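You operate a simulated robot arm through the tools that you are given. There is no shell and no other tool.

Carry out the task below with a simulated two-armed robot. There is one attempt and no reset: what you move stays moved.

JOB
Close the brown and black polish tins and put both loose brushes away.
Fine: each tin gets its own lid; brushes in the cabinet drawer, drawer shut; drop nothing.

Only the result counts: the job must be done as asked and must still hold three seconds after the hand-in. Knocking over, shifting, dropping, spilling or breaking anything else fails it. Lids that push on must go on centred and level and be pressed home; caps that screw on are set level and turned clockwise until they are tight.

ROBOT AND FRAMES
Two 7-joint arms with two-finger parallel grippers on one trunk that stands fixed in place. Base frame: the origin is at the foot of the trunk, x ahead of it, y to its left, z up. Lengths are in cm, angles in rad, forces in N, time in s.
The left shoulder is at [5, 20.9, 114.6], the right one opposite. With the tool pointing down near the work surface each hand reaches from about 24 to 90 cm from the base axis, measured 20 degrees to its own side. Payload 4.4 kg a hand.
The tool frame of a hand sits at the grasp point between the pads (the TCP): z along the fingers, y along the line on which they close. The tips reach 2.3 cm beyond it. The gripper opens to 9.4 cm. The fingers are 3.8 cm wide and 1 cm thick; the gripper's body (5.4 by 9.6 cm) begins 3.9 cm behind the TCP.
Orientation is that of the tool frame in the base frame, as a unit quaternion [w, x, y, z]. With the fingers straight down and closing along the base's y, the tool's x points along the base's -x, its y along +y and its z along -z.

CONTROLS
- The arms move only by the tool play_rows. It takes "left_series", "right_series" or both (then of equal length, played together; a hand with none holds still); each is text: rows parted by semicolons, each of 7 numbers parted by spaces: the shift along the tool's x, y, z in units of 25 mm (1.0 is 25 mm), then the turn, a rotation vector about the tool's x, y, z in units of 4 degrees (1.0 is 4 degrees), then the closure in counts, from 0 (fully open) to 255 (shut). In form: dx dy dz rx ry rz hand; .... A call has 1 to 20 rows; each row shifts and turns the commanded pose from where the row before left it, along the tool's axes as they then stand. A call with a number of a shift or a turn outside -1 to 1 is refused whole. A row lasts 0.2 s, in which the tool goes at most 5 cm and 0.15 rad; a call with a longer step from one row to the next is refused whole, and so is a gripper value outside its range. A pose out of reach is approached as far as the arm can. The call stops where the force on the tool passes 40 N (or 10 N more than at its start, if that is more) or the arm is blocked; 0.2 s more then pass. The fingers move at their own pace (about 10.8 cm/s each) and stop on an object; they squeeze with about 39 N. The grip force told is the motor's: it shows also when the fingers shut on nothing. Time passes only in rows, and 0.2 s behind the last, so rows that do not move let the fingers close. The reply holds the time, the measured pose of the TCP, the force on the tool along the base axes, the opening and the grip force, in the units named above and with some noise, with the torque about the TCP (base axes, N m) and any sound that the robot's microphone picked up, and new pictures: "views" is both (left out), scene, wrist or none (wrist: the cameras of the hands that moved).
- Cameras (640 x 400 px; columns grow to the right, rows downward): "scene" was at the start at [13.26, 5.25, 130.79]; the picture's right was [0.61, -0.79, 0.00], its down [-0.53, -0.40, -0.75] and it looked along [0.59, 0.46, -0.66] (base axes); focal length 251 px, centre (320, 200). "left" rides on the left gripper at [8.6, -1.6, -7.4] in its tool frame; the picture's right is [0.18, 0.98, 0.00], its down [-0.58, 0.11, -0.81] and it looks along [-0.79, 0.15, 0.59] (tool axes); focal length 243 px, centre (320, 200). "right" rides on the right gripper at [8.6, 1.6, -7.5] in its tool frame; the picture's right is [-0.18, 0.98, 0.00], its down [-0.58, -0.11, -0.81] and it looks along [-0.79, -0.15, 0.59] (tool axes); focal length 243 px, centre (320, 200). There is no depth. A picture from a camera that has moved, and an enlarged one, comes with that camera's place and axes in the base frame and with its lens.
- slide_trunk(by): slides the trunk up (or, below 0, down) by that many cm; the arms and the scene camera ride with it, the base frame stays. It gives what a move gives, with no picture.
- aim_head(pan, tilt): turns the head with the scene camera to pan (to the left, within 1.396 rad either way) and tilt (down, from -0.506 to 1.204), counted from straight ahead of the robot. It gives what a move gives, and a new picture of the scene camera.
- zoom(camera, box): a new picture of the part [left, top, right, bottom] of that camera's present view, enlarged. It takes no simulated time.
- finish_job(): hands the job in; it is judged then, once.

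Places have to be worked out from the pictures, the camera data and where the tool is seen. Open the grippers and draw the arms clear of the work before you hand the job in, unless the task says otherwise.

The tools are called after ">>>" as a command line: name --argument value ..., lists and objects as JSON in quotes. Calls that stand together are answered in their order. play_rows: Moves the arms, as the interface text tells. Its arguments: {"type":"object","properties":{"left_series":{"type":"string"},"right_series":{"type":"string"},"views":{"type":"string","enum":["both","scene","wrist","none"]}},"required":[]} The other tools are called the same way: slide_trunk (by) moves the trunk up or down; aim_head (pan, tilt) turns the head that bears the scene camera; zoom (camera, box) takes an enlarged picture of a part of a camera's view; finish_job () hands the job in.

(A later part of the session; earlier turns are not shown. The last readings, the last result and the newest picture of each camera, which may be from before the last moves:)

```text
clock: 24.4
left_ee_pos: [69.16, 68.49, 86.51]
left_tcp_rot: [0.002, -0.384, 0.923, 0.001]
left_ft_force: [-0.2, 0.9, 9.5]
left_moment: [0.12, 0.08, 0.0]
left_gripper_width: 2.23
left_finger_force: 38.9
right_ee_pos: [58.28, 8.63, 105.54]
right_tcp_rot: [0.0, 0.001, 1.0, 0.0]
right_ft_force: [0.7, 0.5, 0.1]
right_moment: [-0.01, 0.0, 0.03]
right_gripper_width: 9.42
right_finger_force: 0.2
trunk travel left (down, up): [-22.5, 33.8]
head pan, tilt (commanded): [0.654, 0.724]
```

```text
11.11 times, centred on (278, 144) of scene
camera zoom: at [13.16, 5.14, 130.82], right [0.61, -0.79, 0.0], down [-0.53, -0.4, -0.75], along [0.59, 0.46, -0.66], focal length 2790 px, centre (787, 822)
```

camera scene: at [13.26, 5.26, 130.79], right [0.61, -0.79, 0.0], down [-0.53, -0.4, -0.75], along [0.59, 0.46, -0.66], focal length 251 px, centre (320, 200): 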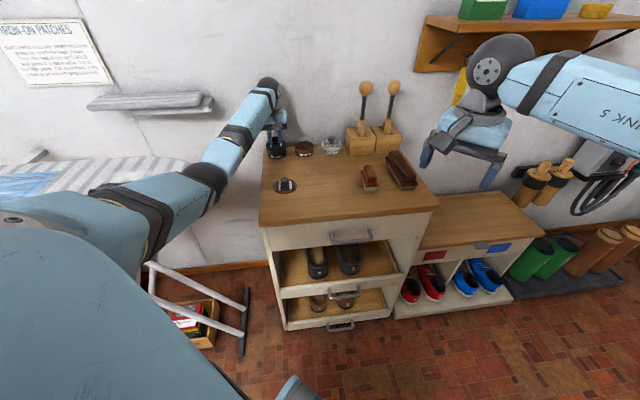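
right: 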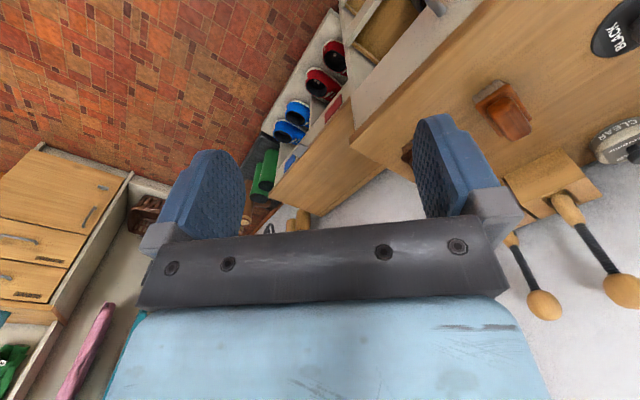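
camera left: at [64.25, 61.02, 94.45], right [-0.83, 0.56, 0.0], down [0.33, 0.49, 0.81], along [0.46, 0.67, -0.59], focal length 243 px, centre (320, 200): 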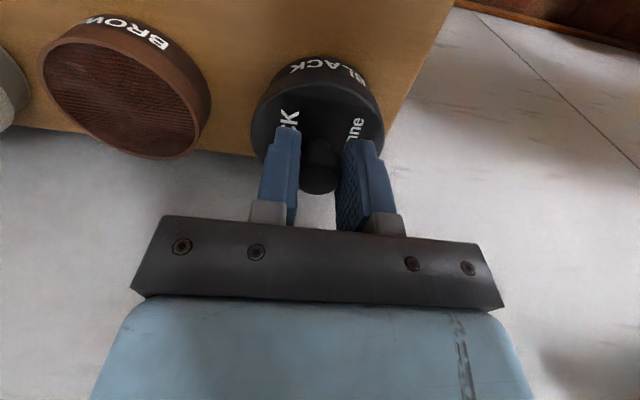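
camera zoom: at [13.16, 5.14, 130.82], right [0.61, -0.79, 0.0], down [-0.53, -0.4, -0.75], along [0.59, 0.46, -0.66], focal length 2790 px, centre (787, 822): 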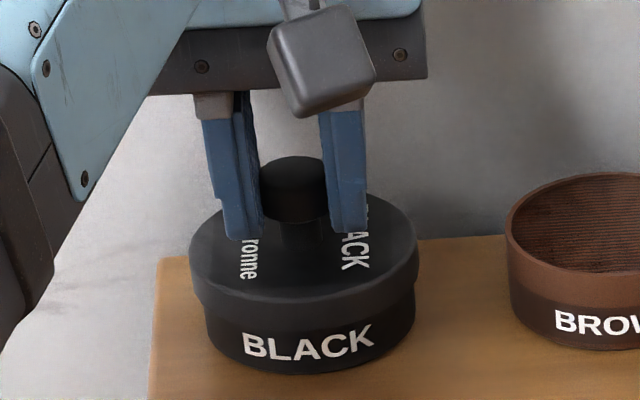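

Contact reads 9.5 N at z≈86.5, so the lid is seating. I'll press harder in small steps, up to about 30 N.

>>> play_rows --left_series "0 0 0.05 0 0 0 255;0 0 0.05 0 0 0 255;0 0 0.05 0 0 0 255;0 0 0 0 0 0 255" --views "none"

>>> zoom --camera "scene" --box '[263, 126, 293, 162]'

```text
clock: 25.4
left_ee_pos: [69.14, 68.26, 86.45]
left_tcp_rot: [0.003, -0.383, 0.924, 0.0]
left_ft_force: [5.5, 3.2, 26.9]
left_moment: [0.26, -0.11, 0.03]
left_gripper_width: 2.24
left_finger_force: 39.5
right_ee_pos: [58.02, 8.51, 105.55]
right_tcp_rot: [0.001, 0.0, 1.0, 0.001]
right_ft_force: [0.0, -0.2, 0.6]
right_moment: [-0.03, 0.03, 0.02]
right_gripper_width: 9.43
right_finger_force: 0.2
trunk travel left (down, up): [-22.5, 33.8]
head pan, tilt (commanded): [0.654, 0.724]
```

```text
11.11 times, centred on (278, 144) of scene
camera zoom: at [13.0, 4.98, 130.85], right [0.61, -0.79, 0.0], down [-0.52, -0.4, -0.75], along [0.6, 0.46, -0.66], focal length 2790 px, centre (787, 822)
```

zoom: 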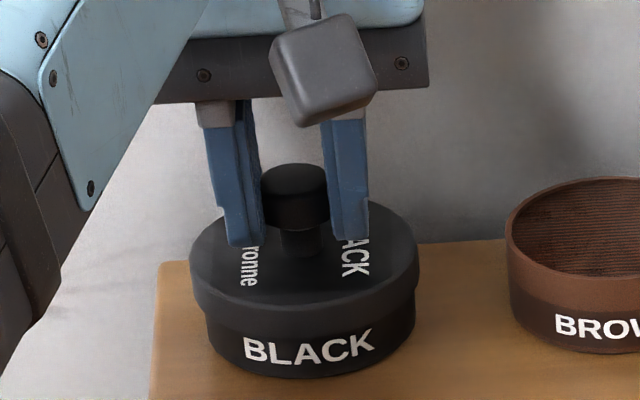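

26.9 N with almost no further travel. I'll compare with the factory-closed clear tin to see whether this lid is fully home.

>>> zoom --camera "scene" --box '[316, 126, 346, 162]'

>>> zoom --camera "scene" --box '[263, 134, 288, 160]'

```text
11.11 times, centred on (331, 144) of scene
camera zoom: at [13.0, 4.98, 130.85], right [0.61, -0.79, 0.0], down [-0.52, -0.4, -0.75], along [0.6, 0.46, -0.66], focal length 2790 px, centre (198, 822)
```

zoom: 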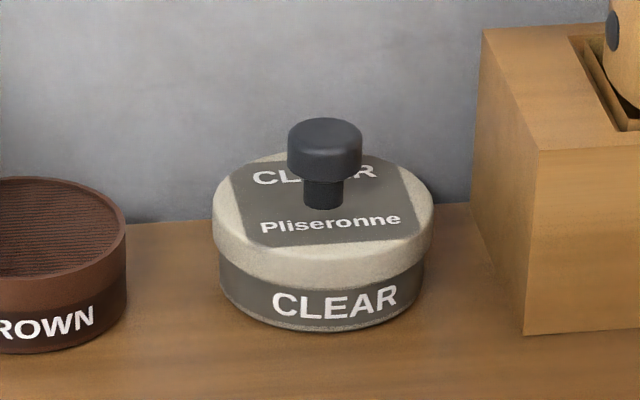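

```text
15.38 times, centred on (276, 147) of scene
camera zoom: at [13.0, 4.98, 130.85], right [0.61, -0.79, 0.0], down [-0.52, -0.4, -0.75], along [0.6, 0.46, -0.66], focal length 3863 px, centre (1005, 1015)
```

zoom: 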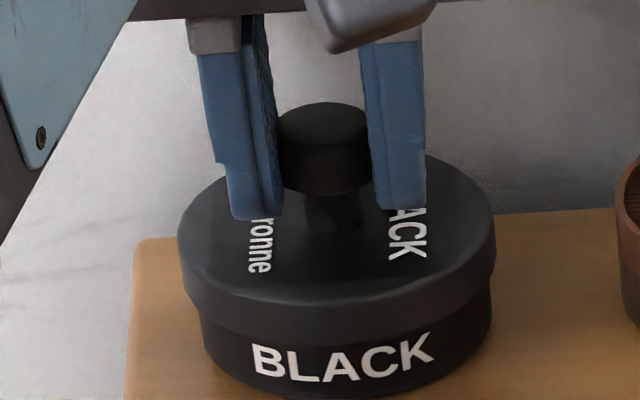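

>>> zoom --camera "scene" --box '[268, 148, 288, 162]'

>>> zoom --camera "scene" --box '[322, 143, 342, 157]'

```text
16.00 times, centred on (278, 155) of scene
camera zoom: at [13.0, 4.98, 130.85], right [0.61, -0.79, 0.0], down [-0.52, -0.4, -0.75], along [0.6, 0.46, -0.66], focal length 4018 px, centre (992, 920)
```

zoom: 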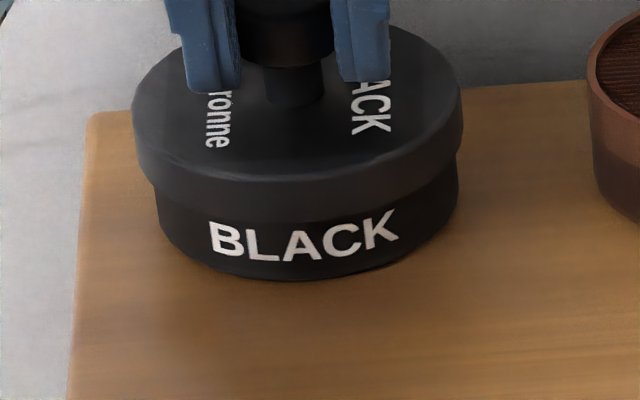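

```text
16.00 times, centred on (332, 150) of scene
camera zoom: at [13.0, 4.98, 130.85], right [0.61, -0.79, 0.0], down [-0.52, -0.4, -0.75], along [0.6, 0.46, -0.66], focal length 4018 px, centre (128, 1000)
```

zoom: 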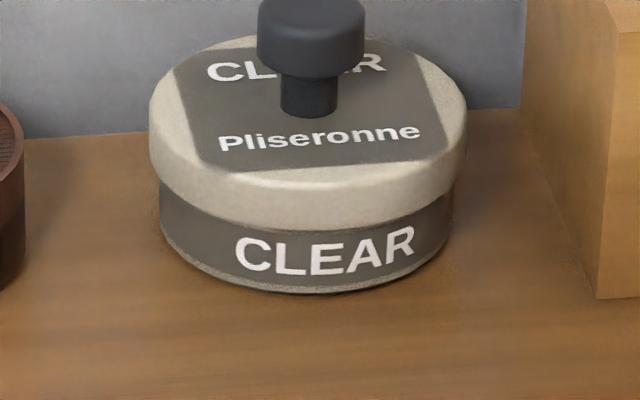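

The skirt position on the black tin matches the closed clear tin: about 61 px of tin visible below the skirt versus 63 px. I'll give a final press to about 35 N and then relax the force before opening.

>>> play_rows --left_series "0 0 0.04 0 0 0 255;0 0 0.04 0 0 0 255;0 0 0 0 0 0 255;0 0 0 0 0 0 255" --views "none"

>>> play_rows --left_series "0 0 -0.1 0 0 0 255;0 0 -0.1 0 0 0 255;0 0 -0.1 0 0 0 255;0 0 -0.02 0 0 0 255;0 0 0 0 0 0 255" --views "none"

```text
clock: 26.4
left_ee_pos: [68.98, 68.13, 86.31]
left_tcp_rot: [0.004, -0.383, 0.924, 0.0]
left_ft_force: [2.9, 2.9, 35.1]
left_moment: [0.36, -0.15, 0.02]
left_gripper_width: 2.22
left_finger_force: 39.1
right_ee_pos: [58.03, 8.32, 105.66]
right_tcp_rot: [0.002, 0.001, 1.0, 0.002]
right_ft_force: [-0.1, 0.4, 0.8]
right_moment: [-0.02, 0.0, 0.0]
right_gripper_width: 9.4
right_finger_force: 0.1
trunk travel left (down, up): [-22.5, 33.8]
head pan, tilt (commanded): [0.654, 0.724]
```

```text
clock: 27.6
left_ee_pos: [69.2, 68.38, 86.4]
left_tcp_rot: [0.0, -0.383, 0.924, 0.0]
left_ft_force: [0.9, -0.1, 1.4]
left_moment: [0.0, -0.1, -0.05]
left_gripper_width: 2.09
left_finger_force: 39.0
right_ee_pos: [58.36, 8.58, 105.36]
right_tcp_rot: [0.0, 0.0, 1.0, -0.001]
right_ft_force: [0.7, 0.5, -0.7]
right_moment: [0.01, -0.01, 0.04]
right_gripper_width: 9.42
right_finger_force: 0.1
trunk travel left (down, up): [-22.5, 33.8]
head pan, tilt (commanded): [0.654, 0.724]
```

Force is back to near zero with the lid seated. I'll open the fingers partway and raise straight up.

>>> play_rows --left_series "0 0 0 0 0 0 140;0 0 0 0 0 0 140;0 0 0 0 0 0 140;0 0 -0.3 0 0 0 140;0 0 -0.6 0 0 0 140;0 0 -0.8 0 0 0 140;0 0 -0.8 0 0 0 140;0 0 -0.5 0 0 0 140;0 0 0 0 0 0 140" --views "both"

>>> zoom --camera "scene" --box '[263, 134, 288, 160]'

>>> zoom --camera "left" --box '[100, 0, 420, 200]'

```text
clock: 29.6
left_ee_pos: [69.17, 68.37, 93.95]
left_tcp_rot: [0.0, -0.382, 0.924, 0.0]
left_ft_force: [-0.1, -0.3, -0.4]
left_moment: [0.01, 0.02, 0.01]
left_gripper_width: 4.24
left_finger_force: 0.0
right_ee_pos: [58.37, 8.79, 105.29]
right_tcp_rot: [0.0, 0.0, 1.0, 0.0]
right_ft_force: [0.2, 0.1, -0.6]
right_moment: [-0.01, 0.01, -0.02]
right_gripper_width: 9.41
right_finger_force: 0.0
trunk travel left (down, up): [-22.5, 33.8]
head pan, tilt (commanded): [0.654, 0.724]
heard: snap
camera scene: at [13.27, 5.27, 130.78], right [0.61, -0.79, 0.0], down [-0.53, -0.4, -0.75], along [0.59, 0.46, -0.66], focal length 251 px, centre (320, 200)
camera left: at [64.31, 60.97, 101.37], right [-0.83, 0.56, 0.0], down [0.33, 0.49, 0.81], along [0.45, 0.67, -0.59], focal length 243 px, centre (320, 200)
```

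scene: 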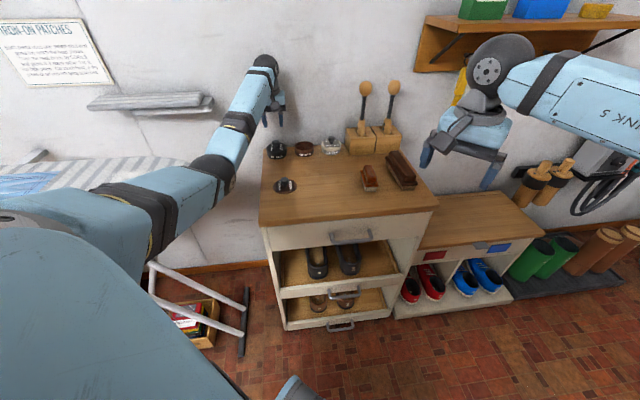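
left: 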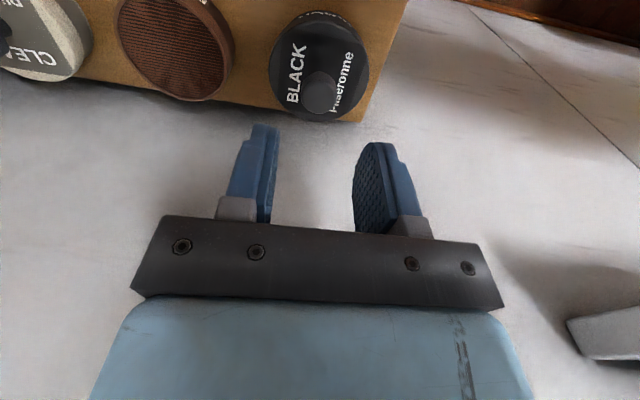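

```text
15.38 times, centred on (276, 147) of scene
camera zoom: at [13.27, 5.27, 130.78], right [0.61, -0.79, 0.0], down [-0.53, -0.4, -0.75], along [0.59, 0.46, -0.66], focal length 3863 px, centre (1005, 1015)
```

zoom: 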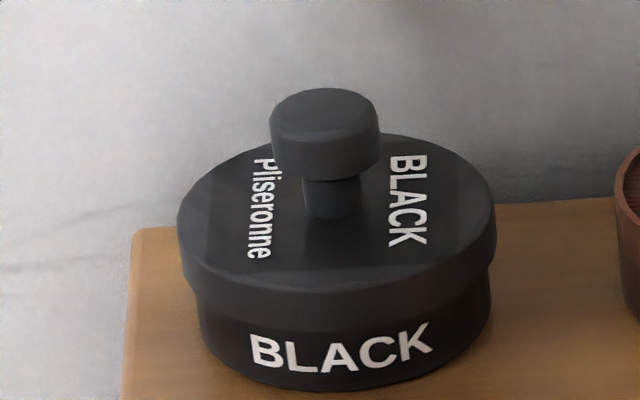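

```text
2.00 times, centred on (260, 100) of left
camera zoom: at [64.31, 60.97, 101.37], right [-0.83, 0.56, 0.0], down [0.33, 0.49, 0.81], along [0.45, 0.67, -0.59], focal length 485 px, centre (440, 400)
```

zoom: 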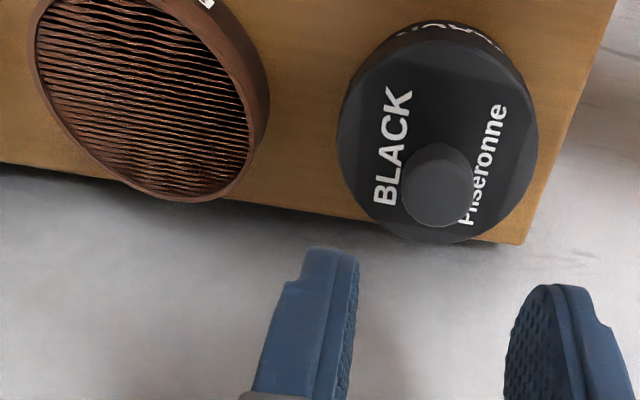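

A "snap" was heard and the black lid sits level and centred on its tin. Next I'll move to the brown lid, estimated at u≈78.0, v≈3.3.

>>> play_rows --left_series "0.4 -0.05 0 0 0 0 100;0.7 -0.1 0 0 0 0 100;0.9 -0.12 0 0 0 0 100;0.95 -0.12 0 0 0 0 100;0.95 -0.12 0 0 0 0 100;0.95 -0.12 0.2 0 0 0 100;0.95 -0.12 0.3 0 0 0 100;0.9 -0.12 0.4 0 0 0 100;0.6 -0.1 0.3 0 0 0 100;0.38 -0.046 0.2 0 0 0 100;0 0 0 0 0 0 100;0 0 0 0 0 0 100" --views "wrist"

>>> zoom --camera "left" --box '[240, 0, 400, 130]'

```text
clock: 32.4
left_ee_pos: [57.47, 50.91, 94.05]
left_tcp_rot: [0.022, -0.382, 0.924, 0.009]
left_ft_force: [-0.3, 0.4, -0.1]
left_moment: [0.0, 0.02, 0.0]
left_gripper_width: 5.71
left_finger_force: 0.0
right_ee_pos: [57.81, 6.23, 106.05]
right_tcp_rot: [0.004, 0.0, 1.0, 0.017]
right_ft_force: [-0.2, 0.9, 0.7]
right_moment: [-0.03, 0.0, 0.03]
right_gripper_width: 9.41
right_finger_force: 0.1
trunk travel left (down, up): [-22.5, 33.8]
head pan, tilt (commanded): [0.654, 0.724]
stopped in row 12 (left hand): the arm was blocked; the commanded pose is now the measured one
camera left: at [52.26, 43.35, 100.89], right [-0.83, 0.56, -0.01], down [0.31, 0.46, 0.83], along [0.47, 0.69, -0.55], focal length 243 px, centre (320, 200)
```

left: 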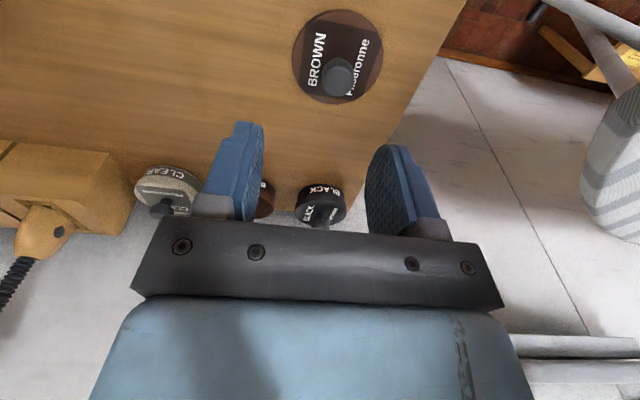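

```text
3.08 times, centred on (320, 65) of left
camera zoom: at [52.26, 43.35, 100.89], right [-0.83, 0.56, -0.01], down [0.31, 0.46, 0.83], along [0.47, 0.69, -0.55], focal length 746 px, centre (320, 615)
```

zoom: 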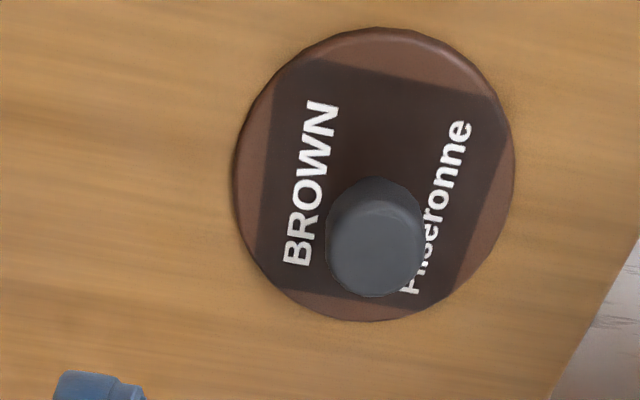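

The arm was blocked: the hand stopped at z≈94 with a slight tilt, and the right hand moved too. I need to see what the left arm touched.

>>> zoom --camera "scene" --box '[0, 0, 640, 400]'

>>> zoom --camera "right" --box '[0, 0, 640, 400]'

```text
1.00 times, centred on (320, 200) of scene (not enlarged: the box is as wide or as high as the picture)
camera zoom: at [12.56, 1.88, 131.02], right [0.61, -0.79, -0.02], down [-0.52, -0.38, -0.77], along [0.6, 0.48, -0.64], focal length 251 px, centre (320, 200)
```

zoom: 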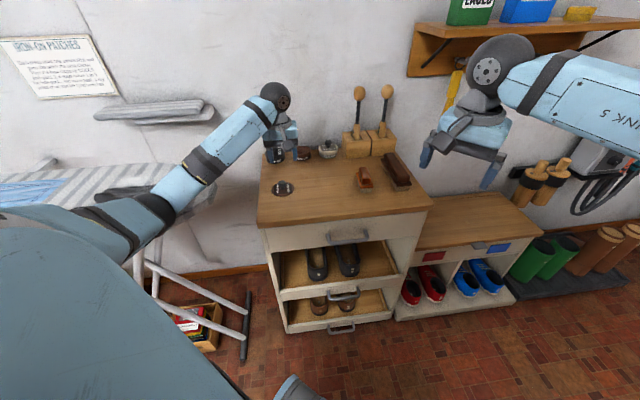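

```text
1.00 times, centred on (320, 200) of right (not enlarged: the box is as wide or as high as the picture)
camera zoom: at [49.07, 7.59, 113.52], right [0.18, 0.98, 0.03], down [0.58, -0.14, 0.81], along [0.8, -0.13, -0.59], focal length 243 px, centre (320, 200)
```

zoom: 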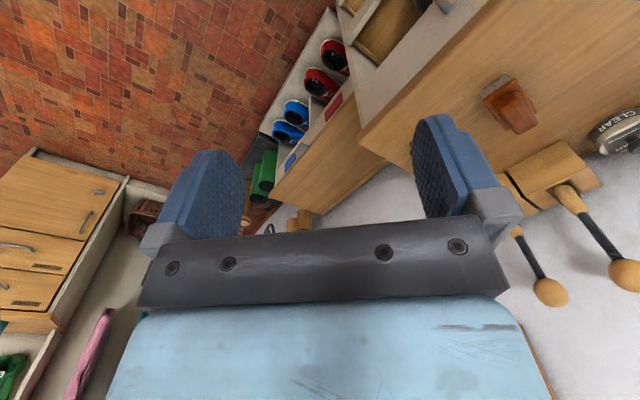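

The trunk is leaning because the left elbow is pressing on the ironing board as the hand comes lower and nearer. I'll back the hand up and outward first to relieve it.

>>> play_rows --left_series "-0.3 0 -0.3 0 0 0 100;-0.4 0 -0.4 0 0 0 100;-0.4 0 -0.4 0 0 0 100;-0.4 0 -0.4 0 0 0 100;0 0 0 0 0 0 100" --views "both"

```text
clock: 33.6
left_ee_pos: [60.18, 55.7, 95.57]
left_tcp_rot: [0.011, -0.384, 0.923, -0.001]
left_ft_force: [0.4, -0.6, 0.5]
left_moment: [0.01, 0.03, -0.01]
left_gripper_width: 5.71
left_finger_force: 0.0
right_ee_pos: [58.15, 8.53, 105.64]
right_tcp_rot: [0.001, 0.001, 1.0, 0.002]
right_ft_force: [-0.1, 0.0, -0.4]
right_moment: [0.01, -0.03, 0.03]
right_gripper_width: 9.4
right_finger_force: 0.1
trunk travel left (down, up): [-22.5, 33.8]
head pan, tilt (commanded): [0.654, 0.724]
camera scene: at [13.06, 4.88, 130.81], right [0.61, -0.79, 0.0], down [-0.52, -0.4, -0.75], along [0.6, 0.46, -0.66], focal length 251 px, centre (320, 200)
camera left: at [55.1, 48.12, 102.72], right [-0.83, 0.56, -0.01], down [0.32, 0.48, 0.82], along [0.47, 0.67, -0.58], focal length 243 px, centre (320, 200)
```

scene: 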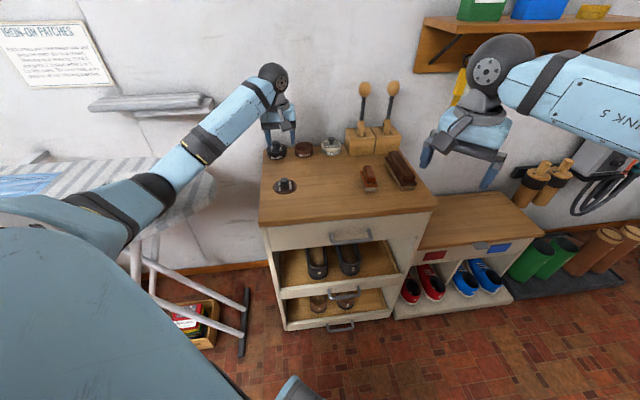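
left: 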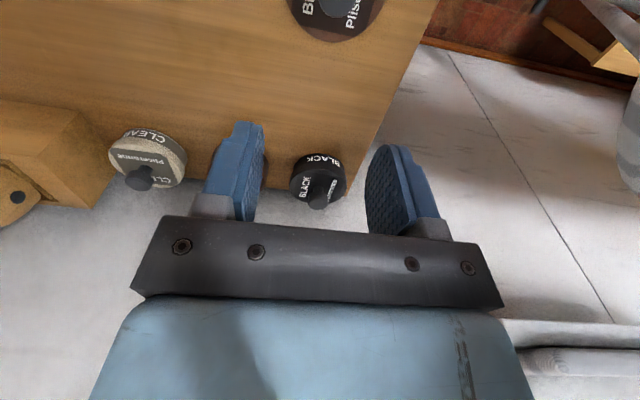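

The trunk has nearly returned to its place and the ironing board looks unmoved. I'll raise the hand further until it's completely free.

>>> play_rows --left_series "-0.2 0 -0.5 0 0 0 100;-0.2 0 -0.6 0 0 0 100;-0.2 0 -0.6 0 0 0 100;-0.2 0 -0.6 0 0 0 100;0 0 -0.4 0 0 0 100;0 0 0 0 0 0 100;0 0 0 0 0 0 100" --views "both"

>>> zoom --camera "scene" --box '[0, 130, 280, 380]'

```text
clock: 35.2
left_ee_pos: [61.52, 57.1, 101.9]
left_tcp_rot: [0.008, -0.383, 0.924, -0.003]
left_ft_force: [0.5, 0.3, -0.6]
left_moment: [0.02, 0.01, -0.01]
left_gripper_width: 5.72
left_finger_force: 0.1
right_ee_pos: [58.42, 8.75, 105.43]
right_tcp_rot: [-0.001, 0.001, 1.0, 0.0]
right_ft_force: [0.1, 0.4, -0.1]
right_moment: [-0.01, -0.05, -0.01]
right_gripper_width: 9.43
right_finger_force: 0.1
trunk travel left (down, up): [-22.5, 33.8]
head pan, tilt (commanded): [0.654, 0.724]
camera scene: at [13.26, 5.25, 130.79], right [0.61, -0.79, 0.0], down [-0.53, -0.4, -0.75], along [0.59, 0.46, -0.66], focal length 251 px, centre (320, 200)
camera left: at [56.58, 49.74, 109.11], right [-0.83, 0.56, -0.01], down [0.32, 0.49, 0.81], along [0.46, 0.67, -0.58], focal length 243 px, centre (320, 200)
```

scene: 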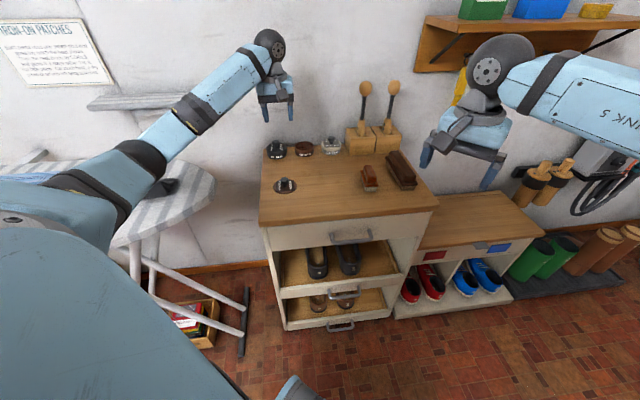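
left: 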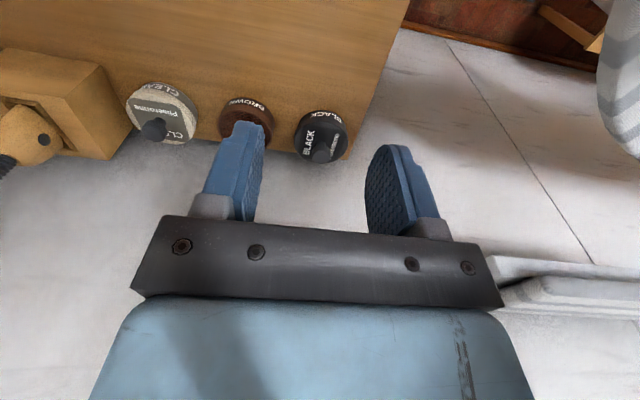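

```text
1.60 times, centred on (140, 255) of scene
camera zoom: at [13.26, 5.25, 130.79], right [0.61, -0.79, 0.0], down [-0.53, -0.4, -0.75], along [0.59, 0.46, -0.66], focal length 402 px, centre (608, 112)
```

zoom: 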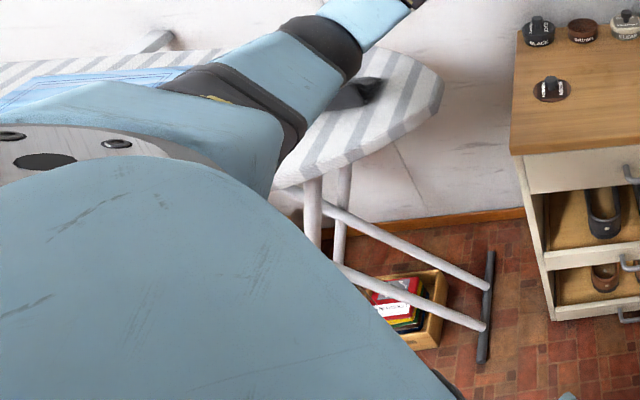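

The trunk is back to its original pose. I'll turn the head left to check the ironing board and see how much clearance the elbow has.

>>> aim_head --pan 1.25 --tilt 0.75

```text
clock: 36.2
left_ee_pos: [61.62, 57.14, 101.83]
left_tcp_rot: [0.008, -0.384, 0.923, -0.002]
left_ft_force: [-0.5, -0.3, 0.3]
left_moment: [-0.02, 0.02, -0.01]
left_gripper_width: 5.73
left_finger_force: 0.0
right_ee_pos: [58.33, 8.72, 105.38]
right_tcp_rot: [-0.001, 0.0, 1.0, 0.0]
right_ft_force: [-0.3, 0.0, -0.3]
right_moment: [0.0, 0.01, -0.01]
right_gripper_width: 9.4
right_finger_force: 0.1
trunk travel left (down, up): [-22.5, 33.8]
head pan, tilt (commanded): [1.25, 0.75]
camera scene: at [9.22, 8.0, 130.57], right [0.95, -0.32, 0.0], down [-0.22, -0.65, -0.73], along [0.23, 0.69, -0.68], focal length 251 px, centre (320, 200)
```

scene: 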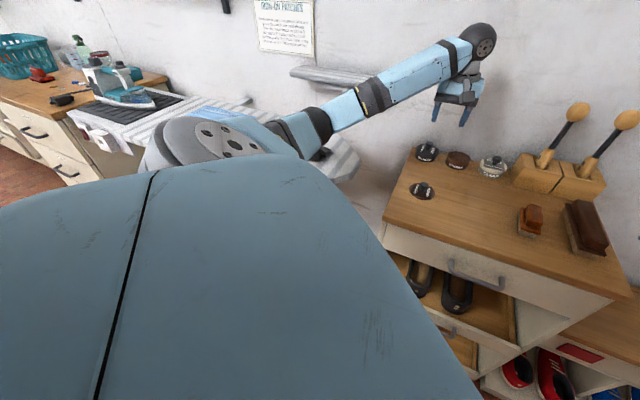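

The board and the item on it look untouched; the upper arm hangs low there. I'll raise the trunk by 18 cm so the elbow clears the board when I pick up the brown lid.

>>> slide_trunk --by 18

>>> aim_head --pan 0.654 --tilt 0.85

```text
clock: 38.2
left_ee_pos: [61.61, 57.16, 119.87]
left_tcp_rot: [0.008, -0.384, 0.923, -0.003]
left_ft_force: [0.7, -0.3, 0.0]
left_moment: [0.01, -0.01, 0.0]
left_gripper_width: 5.7
left_finger_force: 0.0
right_ee_pos: [58.37, 8.7, 123.46]
right_tcp_rot: [0.0, 0.001, 1.0, 0.0]
right_ft_force: [-0.2, -0.6, -0.3]
right_moment: [0.01, 0.02, -0.03]
right_gripper_width: 9.38
right_finger_force: 0.0
trunk travel left (down, up): [-40.5, 15.8]
head pan, tilt (commanded): [1.25, 0.75]
```

```text
clock: 39.2
left_ee_pos: [61.7, 57.19, 119.86]
left_tcp_rot: [0.009, -0.384, 0.923, -0.003]
left_ft_force: [-0.1, 0.7, 0.4]
left_moment: [-0.01, 0.0, -0.04]
left_gripper_width: 5.71
left_finger_force: 0.0
right_ee_pos: [58.34, 8.84, 123.4]
right_tcp_rot: [0.0, 0.0, 1.0, 0.0]
right_ft_force: [-0.6, 0.2, -0.2]
right_moment: [-0.01, 0.01, 0.01]
right_gripper_width: 9.41
right_finger_force: 0.0
trunk travel left (down, up): [-40.5, 15.8]
head pan, tilt (commanded): [0.654, 0.85]
camera scene: at [12.8, 4.91, 147.77], right [0.61, -0.79, 0.0], down [-0.6, -0.46, -0.66], along [0.52, 0.4, -0.75], focal length 251 px, centre (320, 200)
```

scene: 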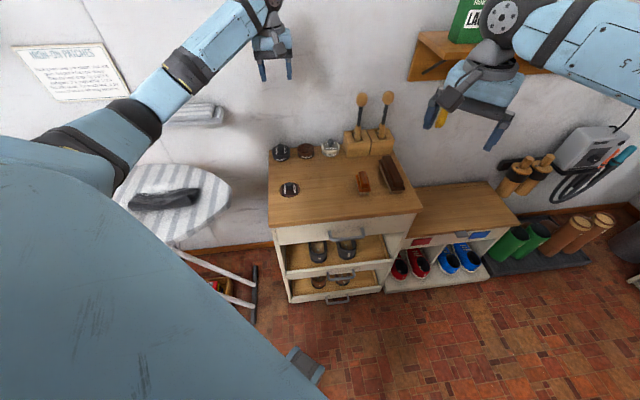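

The view is clear. I'll level the tool (it's off by about 1°) and descend toward a point above the brown lid, watching for blockage.

>>> play_rows --left_series "0.1 0 0.3 -0.17 0.19 0 100;0.2 0 0.6 0 0 0 100;0.25 0 0.8 0 0 0 100;0.25 -0.02 0.8 0 0 0 100;0.25 -0.02 0.8 0 0 0 100;0.25 -0.02 0.8 0 0 0 100;0.25 0 0.8 0 0 0 100;0.25 0 0.8 0 0 0 100;0.25 0 0.8 0 0 0 100;0.25 0 0.8 0 0 0 100;0.2 0 0.8 0 0 0 100;0.06 0 0.7 0 0 0 100;0 0 0.5 0 0 0 100;0 0 0.2 0 0 0 100;0 0 0 0 0 0 100;0 0 0 0 0 0 100" --views "both"

>>> zoom --camera "left" --box '[220, 0, 420, 160]'

```text
clock: 42.6
left_ee_pos: [57.31, 52.49, 96.26]
left_tcp_rot: [0.0, -0.384, 0.924, 0.001]
left_ft_force: [-0.7, -0.3, 0.2]
left_moment: [-0.01, 0.0, 0.01]
left_gripper_width: 5.75
left_finger_force: 0.1
right_ee_pos: [58.39, 8.87, 123.27]
right_tcp_rot: [0.0, 0.0, 1.0, 0.0]
right_ft_force: [0.0, -0.7, 0.3]
right_moment: [0.0, -0.02, -0.02]
right_gripper_width: 9.41
right_finger_force: 0.1
trunk travel left (down, up): [-40.5, 15.8]
head pan, tilt (commanded): [0.654, 0.85]
camera scene: at [12.8, 4.9, 147.77], right [0.61, -0.79, 0.0], down [-0.6, -0.46, -0.66], along [0.52, 0.4, -0.75], focal length 251 px, centre (320, 200)
camera left: at [52.32, 45.14, 103.5], right [-0.83, 0.56, 0.0], down [0.33, 0.49, 0.81], along [0.45, 0.67, -0.59], focal length 243 px, centre (320, 200)
```

scene: 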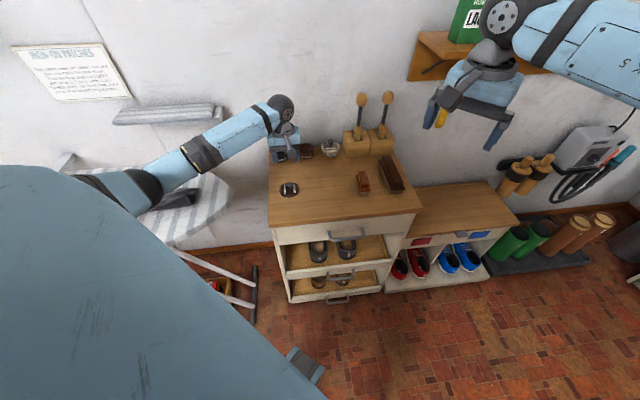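
left: 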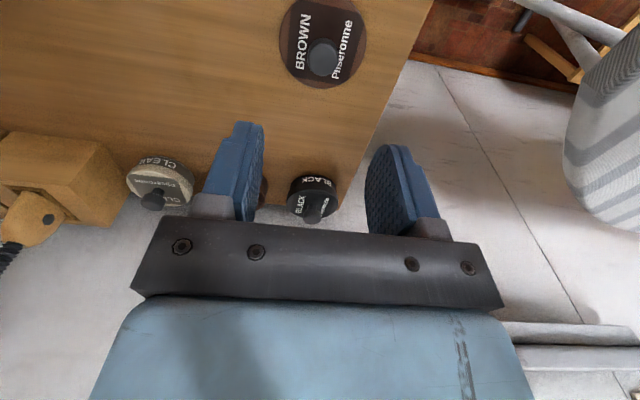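

```text
2.50 times, centred on (320, 80) of left
camera zoom: at [52.32, 45.14, 103.5], right [-0.83, 0.56, 0.0], down [0.33, 0.49, 0.81], along [0.45, 0.67, -0.59], focal length 606 px, centre (320, 500)
```

zoom: 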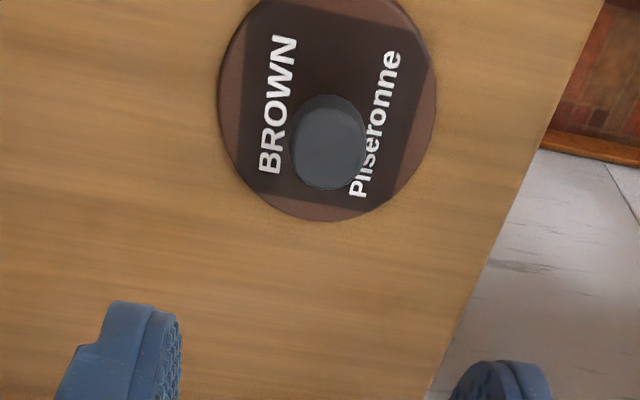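

No blockage. The brown lid's knob is at about u=77.8, v=3.22, so I'll shift 0.24 cm and descend most of the way.

>>> play_rows --left_series "0 0.05 0.3 0 0 0 100;0 0.047 0.6 0 0 0 100;0 0 0.7 0 0 0 100;0 0 0.7 0 0 0 100;0 0 0.6 0 0 0 100;0 0 0.3 0 0 0 100;0 0 0 0 0 0 100;0 0 0 0 0 0 100" --views "both"

```text
clock: 44.4
left_ee_pos: [57.03, 52.67, 88.1]
left_tcp_rot: [0.0, -0.384, 0.924, 0.001]
left_ft_force: [1.1, -0.7, 0.7]
left_moment: [0.0, 0.02, 0.0]
left_gripper_width: 5.72
left_finger_force: 0.1
right_ee_pos: [58.41, 8.6, 123.33]
right_tcp_rot: [-0.001, 0.0, 1.0, 0.0]
right_ft_force: [0.5, 0.3, 0.0]
right_moment: [-0.01, -0.02, 0.04]
right_gripper_width: 9.37
right_finger_force: 0.0
trunk travel left (down, up): [-40.5, 15.8]
head pan, tilt (commanded): [0.654, 0.85]
camera scene: at [12.8, 4.9, 147.77], right [0.61, -0.79, 0.0], down [-0.6, -0.46, -0.66], along [0.52, 0.4, -0.75], focal length 251 px, centre (320, 200)
camera left: at [52.11, 45.35, 95.42], right [-0.83, 0.56, 0.0], down [0.33, 0.49, 0.81], along [0.45, 0.67, -0.59], focal length 243 px, centre (320, 200)
```

scene: 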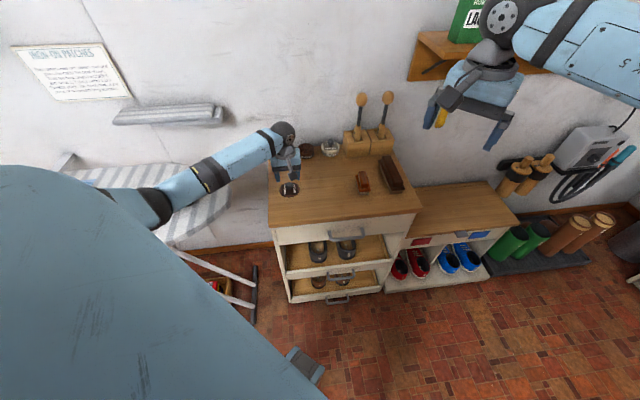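
left: 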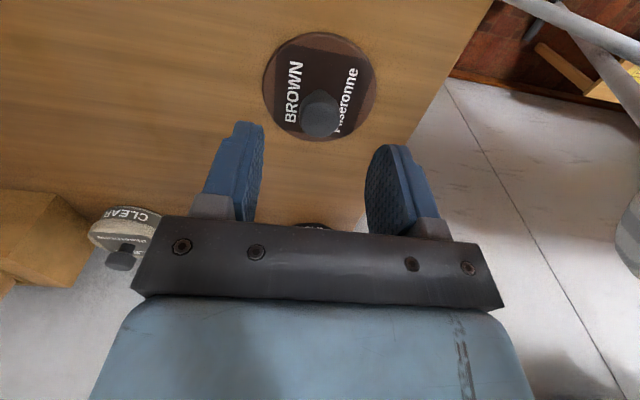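

The knob is centred in the fingers. Before the last 4.7 cm I'll check how close the elbow is to the ironing board.

>>> zoom --camera "scene" --box '[60, 130, 300, 280]'

```text
2.67 times, centred on (180, 205) of scene
camera zoom: at [12.8, 4.9, 147.77], right [0.61, -0.79, 0.0], down [-0.6, -0.46, -0.66], along [0.52, 0.4, -0.75], focal length 670 px, centre (693, 187)
```

zoom: 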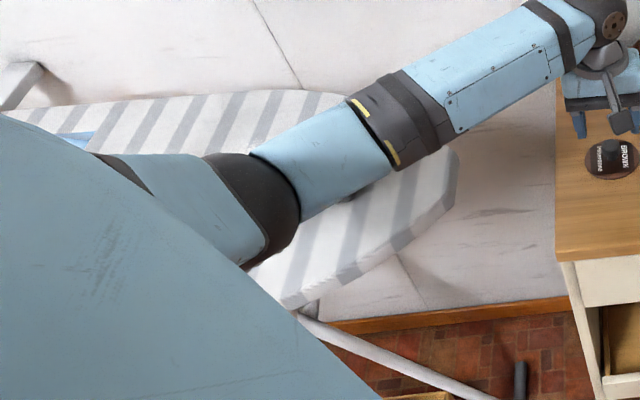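

The elbow is still over the board with an uncertain gap. I'll raise the trunk another 10 cm for margin and then lower the hand.

>>> slide_trunk --by 10

>>> play_rows --left_series "0 0 0.3 0 0 0 100;0 0 0.6 0 0 0 100;0 0 0.7 0 0 0 100;0 0 0.8 0 0 0 100;0 0 0.7 0 0 0 100;0 0 0.6 0 0 0 100;0 0 0.3 0 0 0 100;0 0 0 0 0 0 100;0 0 0 0 0 0 100" --views "both"

```text
clock: 45.7
left_ee_pos: [57.11, 52.69, 98.15]
left_tcp_rot: [0.0, -0.383, 0.924, 0.001]
left_ft_force: [0.4, -0.2, 1.2]
left_moment: [0.0, 0.0, 0.0]
left_gripper_width: 5.69
left_finger_force: 0.1
right_ee_pos: [58.43, 8.69, 133.28]
right_tcp_rot: [-0.001, 0.001, 1.0, 0.0]
right_ft_force: [-0.5, -0.9, 0.9]
right_moment: [-0.02, -0.02, -0.03]
right_gripper_width: 9.41
right_finger_force: 0.1
trunk travel left (down, up): [-50.5, 5.8]
head pan, tilt (commanded): [0.654, 0.85]
```

```text
clock: 47.7
left_ee_pos: [57.03, 52.73, 88.09]
left_tcp_rot: [-0.001, -0.383, 0.924, 0.002]
left_ft_force: [-0.5, 0.5, -0.7]
left_moment: [-0.01, 0.03, 0.0]
left_gripper_width: 5.74
left_finger_force: 0.0
right_ee_pos: [58.38, 8.75, 133.37]
right_tcp_rot: [0.0, 0.0, 1.0, 0.0]
right_ft_force: [0.2, 0.0, -0.1]
right_moment: [0.01, 0.01, 0.0]
right_gripper_width: 9.37
right_finger_force: 0.0
trunk travel left (down, up): [-50.5, 5.8]
head pan, tilt (commanded): [0.654, 0.85]
camera scene: at [12.8, 4.9, 157.77], right [0.61, -0.79, 0.0], down [-0.6, -0.46, -0.66], along [0.52, 0.4, -0.75], focal length 251 px, centre (320, 200)
camera left: at [52.03, 45.34, 95.38], right [-0.83, 0.56, 0.0], down [0.33, 0.49, 0.81], along [0.45, 0.67, -0.59], focal length 243 px, centre (320, 200)
```

scene: 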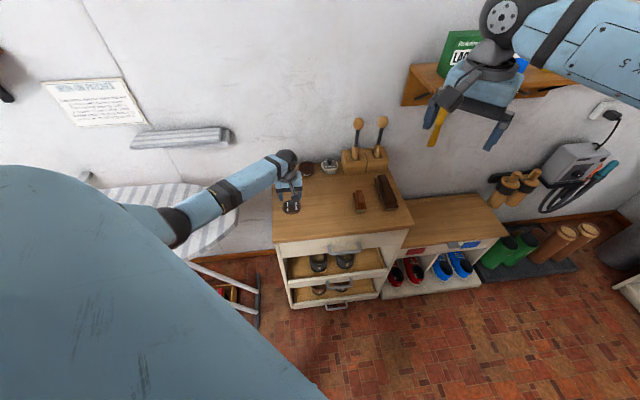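
left: 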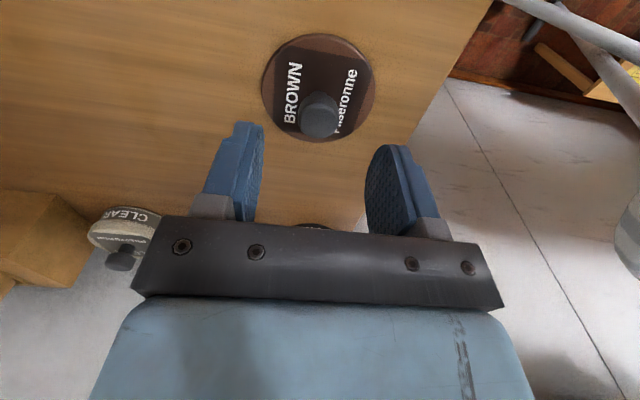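

The trunk is unaffected. I'll do the last 4.7 cm of descent and then grip the knob.

>>> play_rows --left_series "0 -0.03 0.3 0 0 0 100;0 0 0.5 0 0 0 100;0 0 0.5 0 0 0 100;0 0 0.35 0 0 0 100;0 0 0.2 0 0 0 100;0 0 0.02 0 0 0 100;0 0 0 0 0 0 100;0 0 0 0 0 0 255;0 0 0 0 0 0 255;0 0 0 0 0 0 255;0 0 0 0 0 0 255;0 0 0 0 0 0 255" --views "wrist"

>>> zoom --camera "left" --box '[200, 60, 440, 220]'

```text
clock: 50.3
left_ee_pos: [57.18, 52.66, 83.59]
left_tcp_rot: [0.001, -0.383, 0.924, 0.001]
left_ft_force: [-0.7, 0.4, 3.7]
left_moment: [-0.01, 0.0, 0.0]
left_gripper_width: 2.23
left_finger_force: 39.1
right_ee_pos: [58.22, 8.74, 133.49]
right_tcp_rot: [0.0, 0.0, 1.0, 0.0]
right_ft_force: [0.7, -0.5, 0.8]
right_moment: [0.01, 0.02, 0.01]
right_gripper_width: 9.4
right_finger_force: 0.0
trunk travel left (down, up): [-50.5, 5.8]
head pan, tilt (commanded): [0.654, 0.85]
camera left: at [52.16, 45.3, 90.84], right [-0.83, 0.56, 0.0], down [0.33, 0.49, 0.81], along [0.45, 0.67, -0.59], focal length 243 px, centre (320, 200)
```

left: 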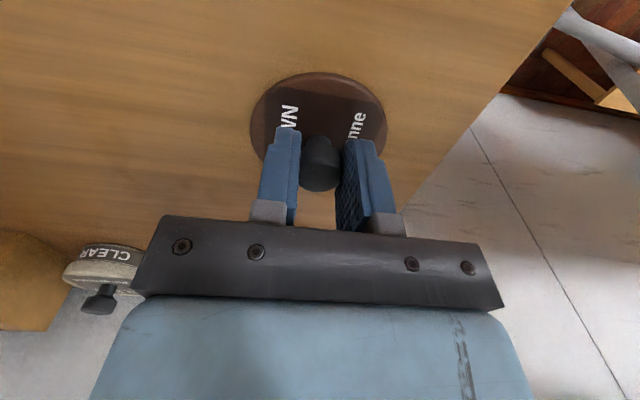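

```text
2.50 times, centred on (320, 140) of left
camera zoom: at [52.16, 45.3, 90.84], right [-0.83, 0.56, 0.0], down [0.33, 0.49, 0.81], along [0.45, 0.67, -0.59], focal length 606 px, centre (320, 350)
```

zoom: 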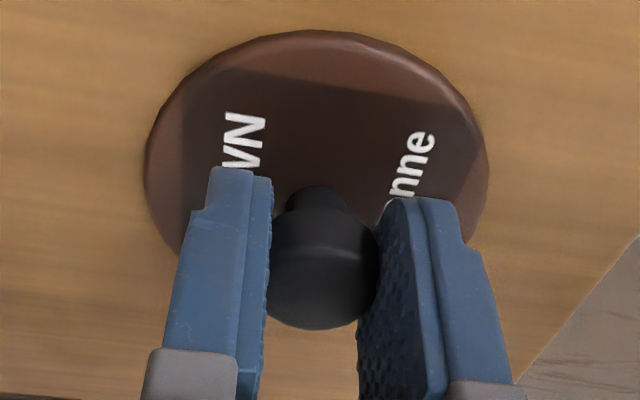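

Gripped at 2.23 cm. I'll lift slowly and check that the lid comes up level.

>>> play_rows --left_series "0 0 -0.1 0 0 0 255;0 0 -0.2 0 0 0 255;0 0 -0.3 0 0 0 255;0 0 -0.4 0 0 0 255;0 0 -0.5 0 0 0 255;0 0 -0.6 0 0 0 255;0 0 -0.6 0 0 0 255;0 0 -0.5 0 0 0 255;0 0 -0.3 0 0 0 255;0 0 0 0 0 0 255" --views "both"

>>> zoom --camera "left" --box '[200, 60, 440, 220]'

```text
clock: 52.5
left_ee_pos: [57.01, 52.76, 92.37]
left_tcp_rot: [0.0, -0.384, 0.923, 0.0]
left_ft_force: [-0.2, 0.5, -0.6]
left_moment: [0.0, 0.01, 0.02]
left_gripper_width: 2.24
left_finger_force: 38.8
right_ee_pos: [58.4, 8.7, 133.4]
right_tcp_rot: [0.0, 0.0, 1.0, 0.0]
right_ft_force: [0.4, 0.3, 0.2]
right_moment: [-0.01, 0.01, 0.01]
right_gripper_width: 9.39
right_finger_force: 0.0
trunk travel left (down, up): [-50.5, 5.8]
head pan, tilt (commanded): [0.654, 0.85]
camera scene: at [12.81, 4.91, 157.77], right [0.61, -0.79, 0.0], down [-0.6, -0.46, -0.66], along [0.52, 0.4, -0.75], focal length 251 px, centre (320, 200)
camera left: at [52.16, 45.31, 99.58], right [-0.83, 0.56, 0.0], down [0.33, 0.49, 0.81], along [0.45, 0.67, -0.59], focal length 243 px, centre (320, 200)
```

scene: 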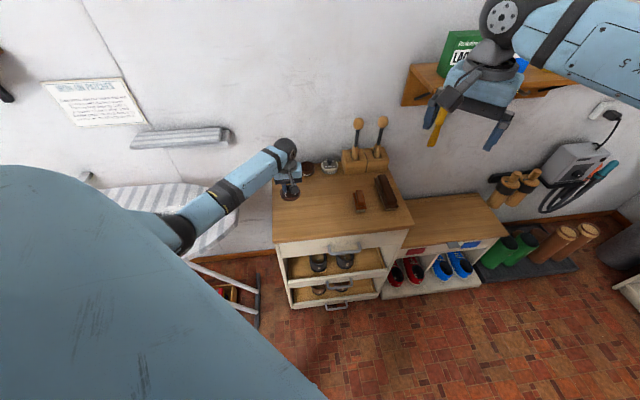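
left: 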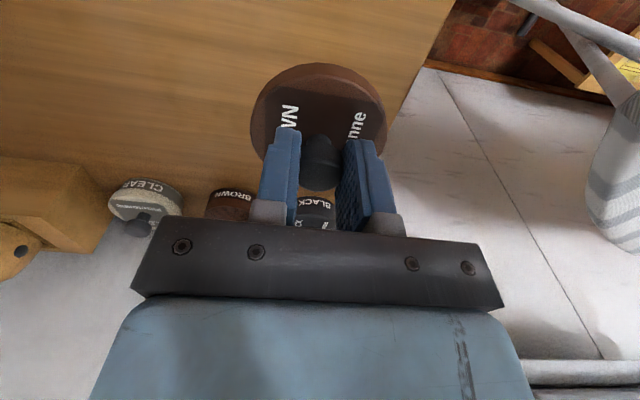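

```text
2.50 times, centred on (320, 140) of left
camera zoom: at [52.16, 45.31, 99.58], right [-0.83, 0.56, 0.0], down [0.33, 0.49, 0.81], along [0.45, 0.67, -0.59], focal length 606 px, centre (320, 350)
```

zoom: 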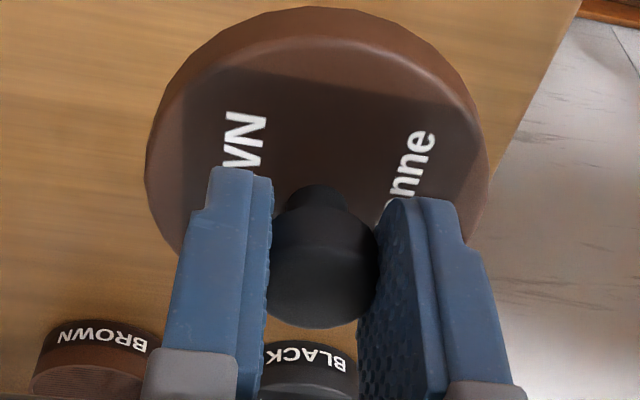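

The brown lid is held level. The tins are too far to reach with the trunk up, so I'll raise the hand and move outward first, then slide the trunk back down.

>>> play_rows --left_series "-0.1 -0.1 -0.5 0 0 0 255;-0.2 -0.2 -0.7 0 0 0 255;-0.3 -0.35 -0.8 0 0 0 255;-0.3 -0.35 -0.8 0 0 0 255;-0.3 -0.35 -0.8 0 0 0 255;-0.3 -0.35 -0.8 0 0 0 255;-0.3 -0.35 -0.8 0 0 0 255;-0.3 -0.35 -0.8 0 0 0 255;-0.3 -0.35 -0.8 0 0 0 255;-0.3 -0.35 -0.8 0 0 0 255;-0.3 -0.35 -0.8 0 0 0 255;-0.3 -0.35 -0.8 0 0 0 255;-0.3 -0.35 -0.8 0 0 0 255;-0.3 -0.35 -0.6 0 0 0 255;-0.3 -0.35 -0.4 0 0 0 255;-0.3 -0.3 -0.2 0 0 0 255;-0.3 -0.35 0 0 0 0 255;0 0 0 0 0 0 255;0 0 0 0 0 0 255" --views "scene"

```text
clock: 56.5
left_ee_pos: [75.34, 51.59, 120.09]
left_tcp_rot: [-0.001, -0.384, 0.923, 0.0]
left_ft_force: [-0.3, -0.6, -0.3]
left_moment: [0.01, -0.01, 0.0]
left_gripper_width: 2.25
left_finger_force: 39.5
right_ee_pos: [58.35, 8.78, 133.33]
right_tcp_rot: [-0.001, 0.0, 1.0, 0.0]
right_ft_force: [-0.3, -0.1, -0.4]
right_moment: [0.0, -0.03, -0.01]
right_gripper_width: 9.39
right_finger_force: 0.1
trunk travel left (down, up): [-50.5, 5.8]
head pan, tilt (commanded): [0.654, 0.85]
camera scene: at [12.81, 4.89, 157.77], right [0.61, -0.79, 0.0], down [-0.6, -0.46, -0.66], along [0.52, 0.4, -0.75], focal length 251 px, centre (320, 200)
```

scene: 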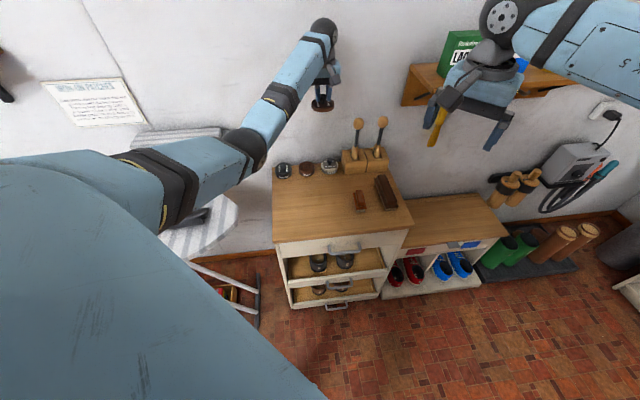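

The path is clear. I'll slide the trunk down 27 cm so the hand ends near z≈93.

>>> slide_trunk --by -27

>>> aim_head --pan 0.654 --tilt 0.724

>>> zoom --camera "left" --box '[0, 0, 640, 400]'

```text
clock: 59.3
left_ee_pos: [75.46, 51.54, 93.07]
left_tcp_rot: [0.0, -0.384, 0.924, 0.001]
left_ft_force: [-0.5, 0.2, -0.1]
left_moment: [0.02, 0.0, -0.02]
left_gripper_width: 2.23
left_finger_force: 39.1
right_ee_pos: [58.35, 8.78, 106.26]
right_tcp_rot: [-0.001, 0.0, 1.0, 0.0]
right_ft_force: [0.9, -0.1, 0.3]
right_moment: [0.03, -0.01, -0.03]
right_gripper_width: 9.4
right_finger_force: 0.0
trunk travel left (down, up): [-23.5, 32.8]
head pan, tilt (commanded): [0.654, 0.85]
```

```text
clock: 60.0
left_ee_pos: [75.31, 51.48, 92.97]
left_tcp_rot: [0.0, -0.383, 0.924, 0.001]
left_ft_force: [1.0, -0.7, 0.9]
left_moment: [0.01, 0.04, -0.01]
left_gripper_width: 2.23
left_finger_force: 39.0
right_ee_pos: [58.33, 8.76, 106.37]
right_tcp_rot: [0.0, -0.001, 1.0, 0.0]
right_ft_force: [0.2, 0.5, 0.4]
right_moment: [-0.04, -0.02, 0.03]
right_gripper_width: 9.4
right_finger_force: 0.0
trunk travel left (down, up): [-23.5, 32.8]
head pan, tilt (commanded): [0.654, 0.724]
camera scene: at [13.27, 5.26, 131.78], right [0.61, -0.79, 0.0], down [-0.53, -0.4, -0.75], along [0.59, 0.46, -0.66], focal length 251 px, centre (320, 200)
```

scene: 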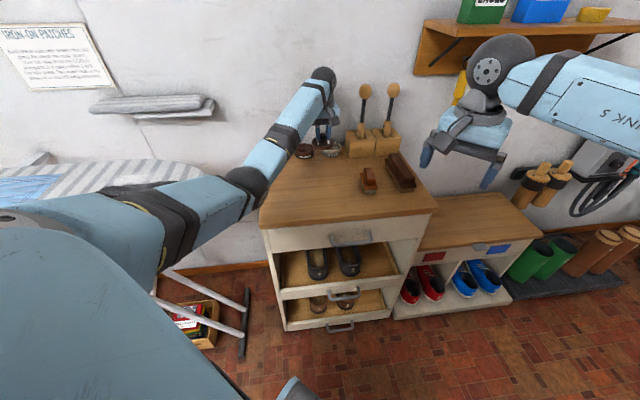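

```text
1.00 times, centred on (320, 200) of left (not enlarged: the box is as wide or as high as the picture)
camera zoom: at [70.46, 44.06, 100.39], right [-0.83, 0.56, 0.0], down [0.33, 0.49, 0.81], along [0.45, 0.67, -0.59], focal length 243 px, centre (320, 200)
```

zoom: 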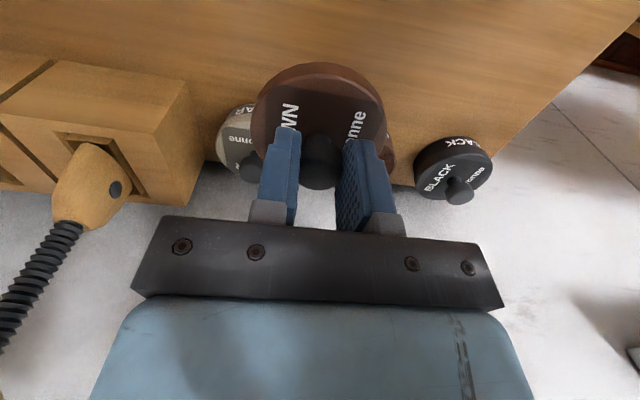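

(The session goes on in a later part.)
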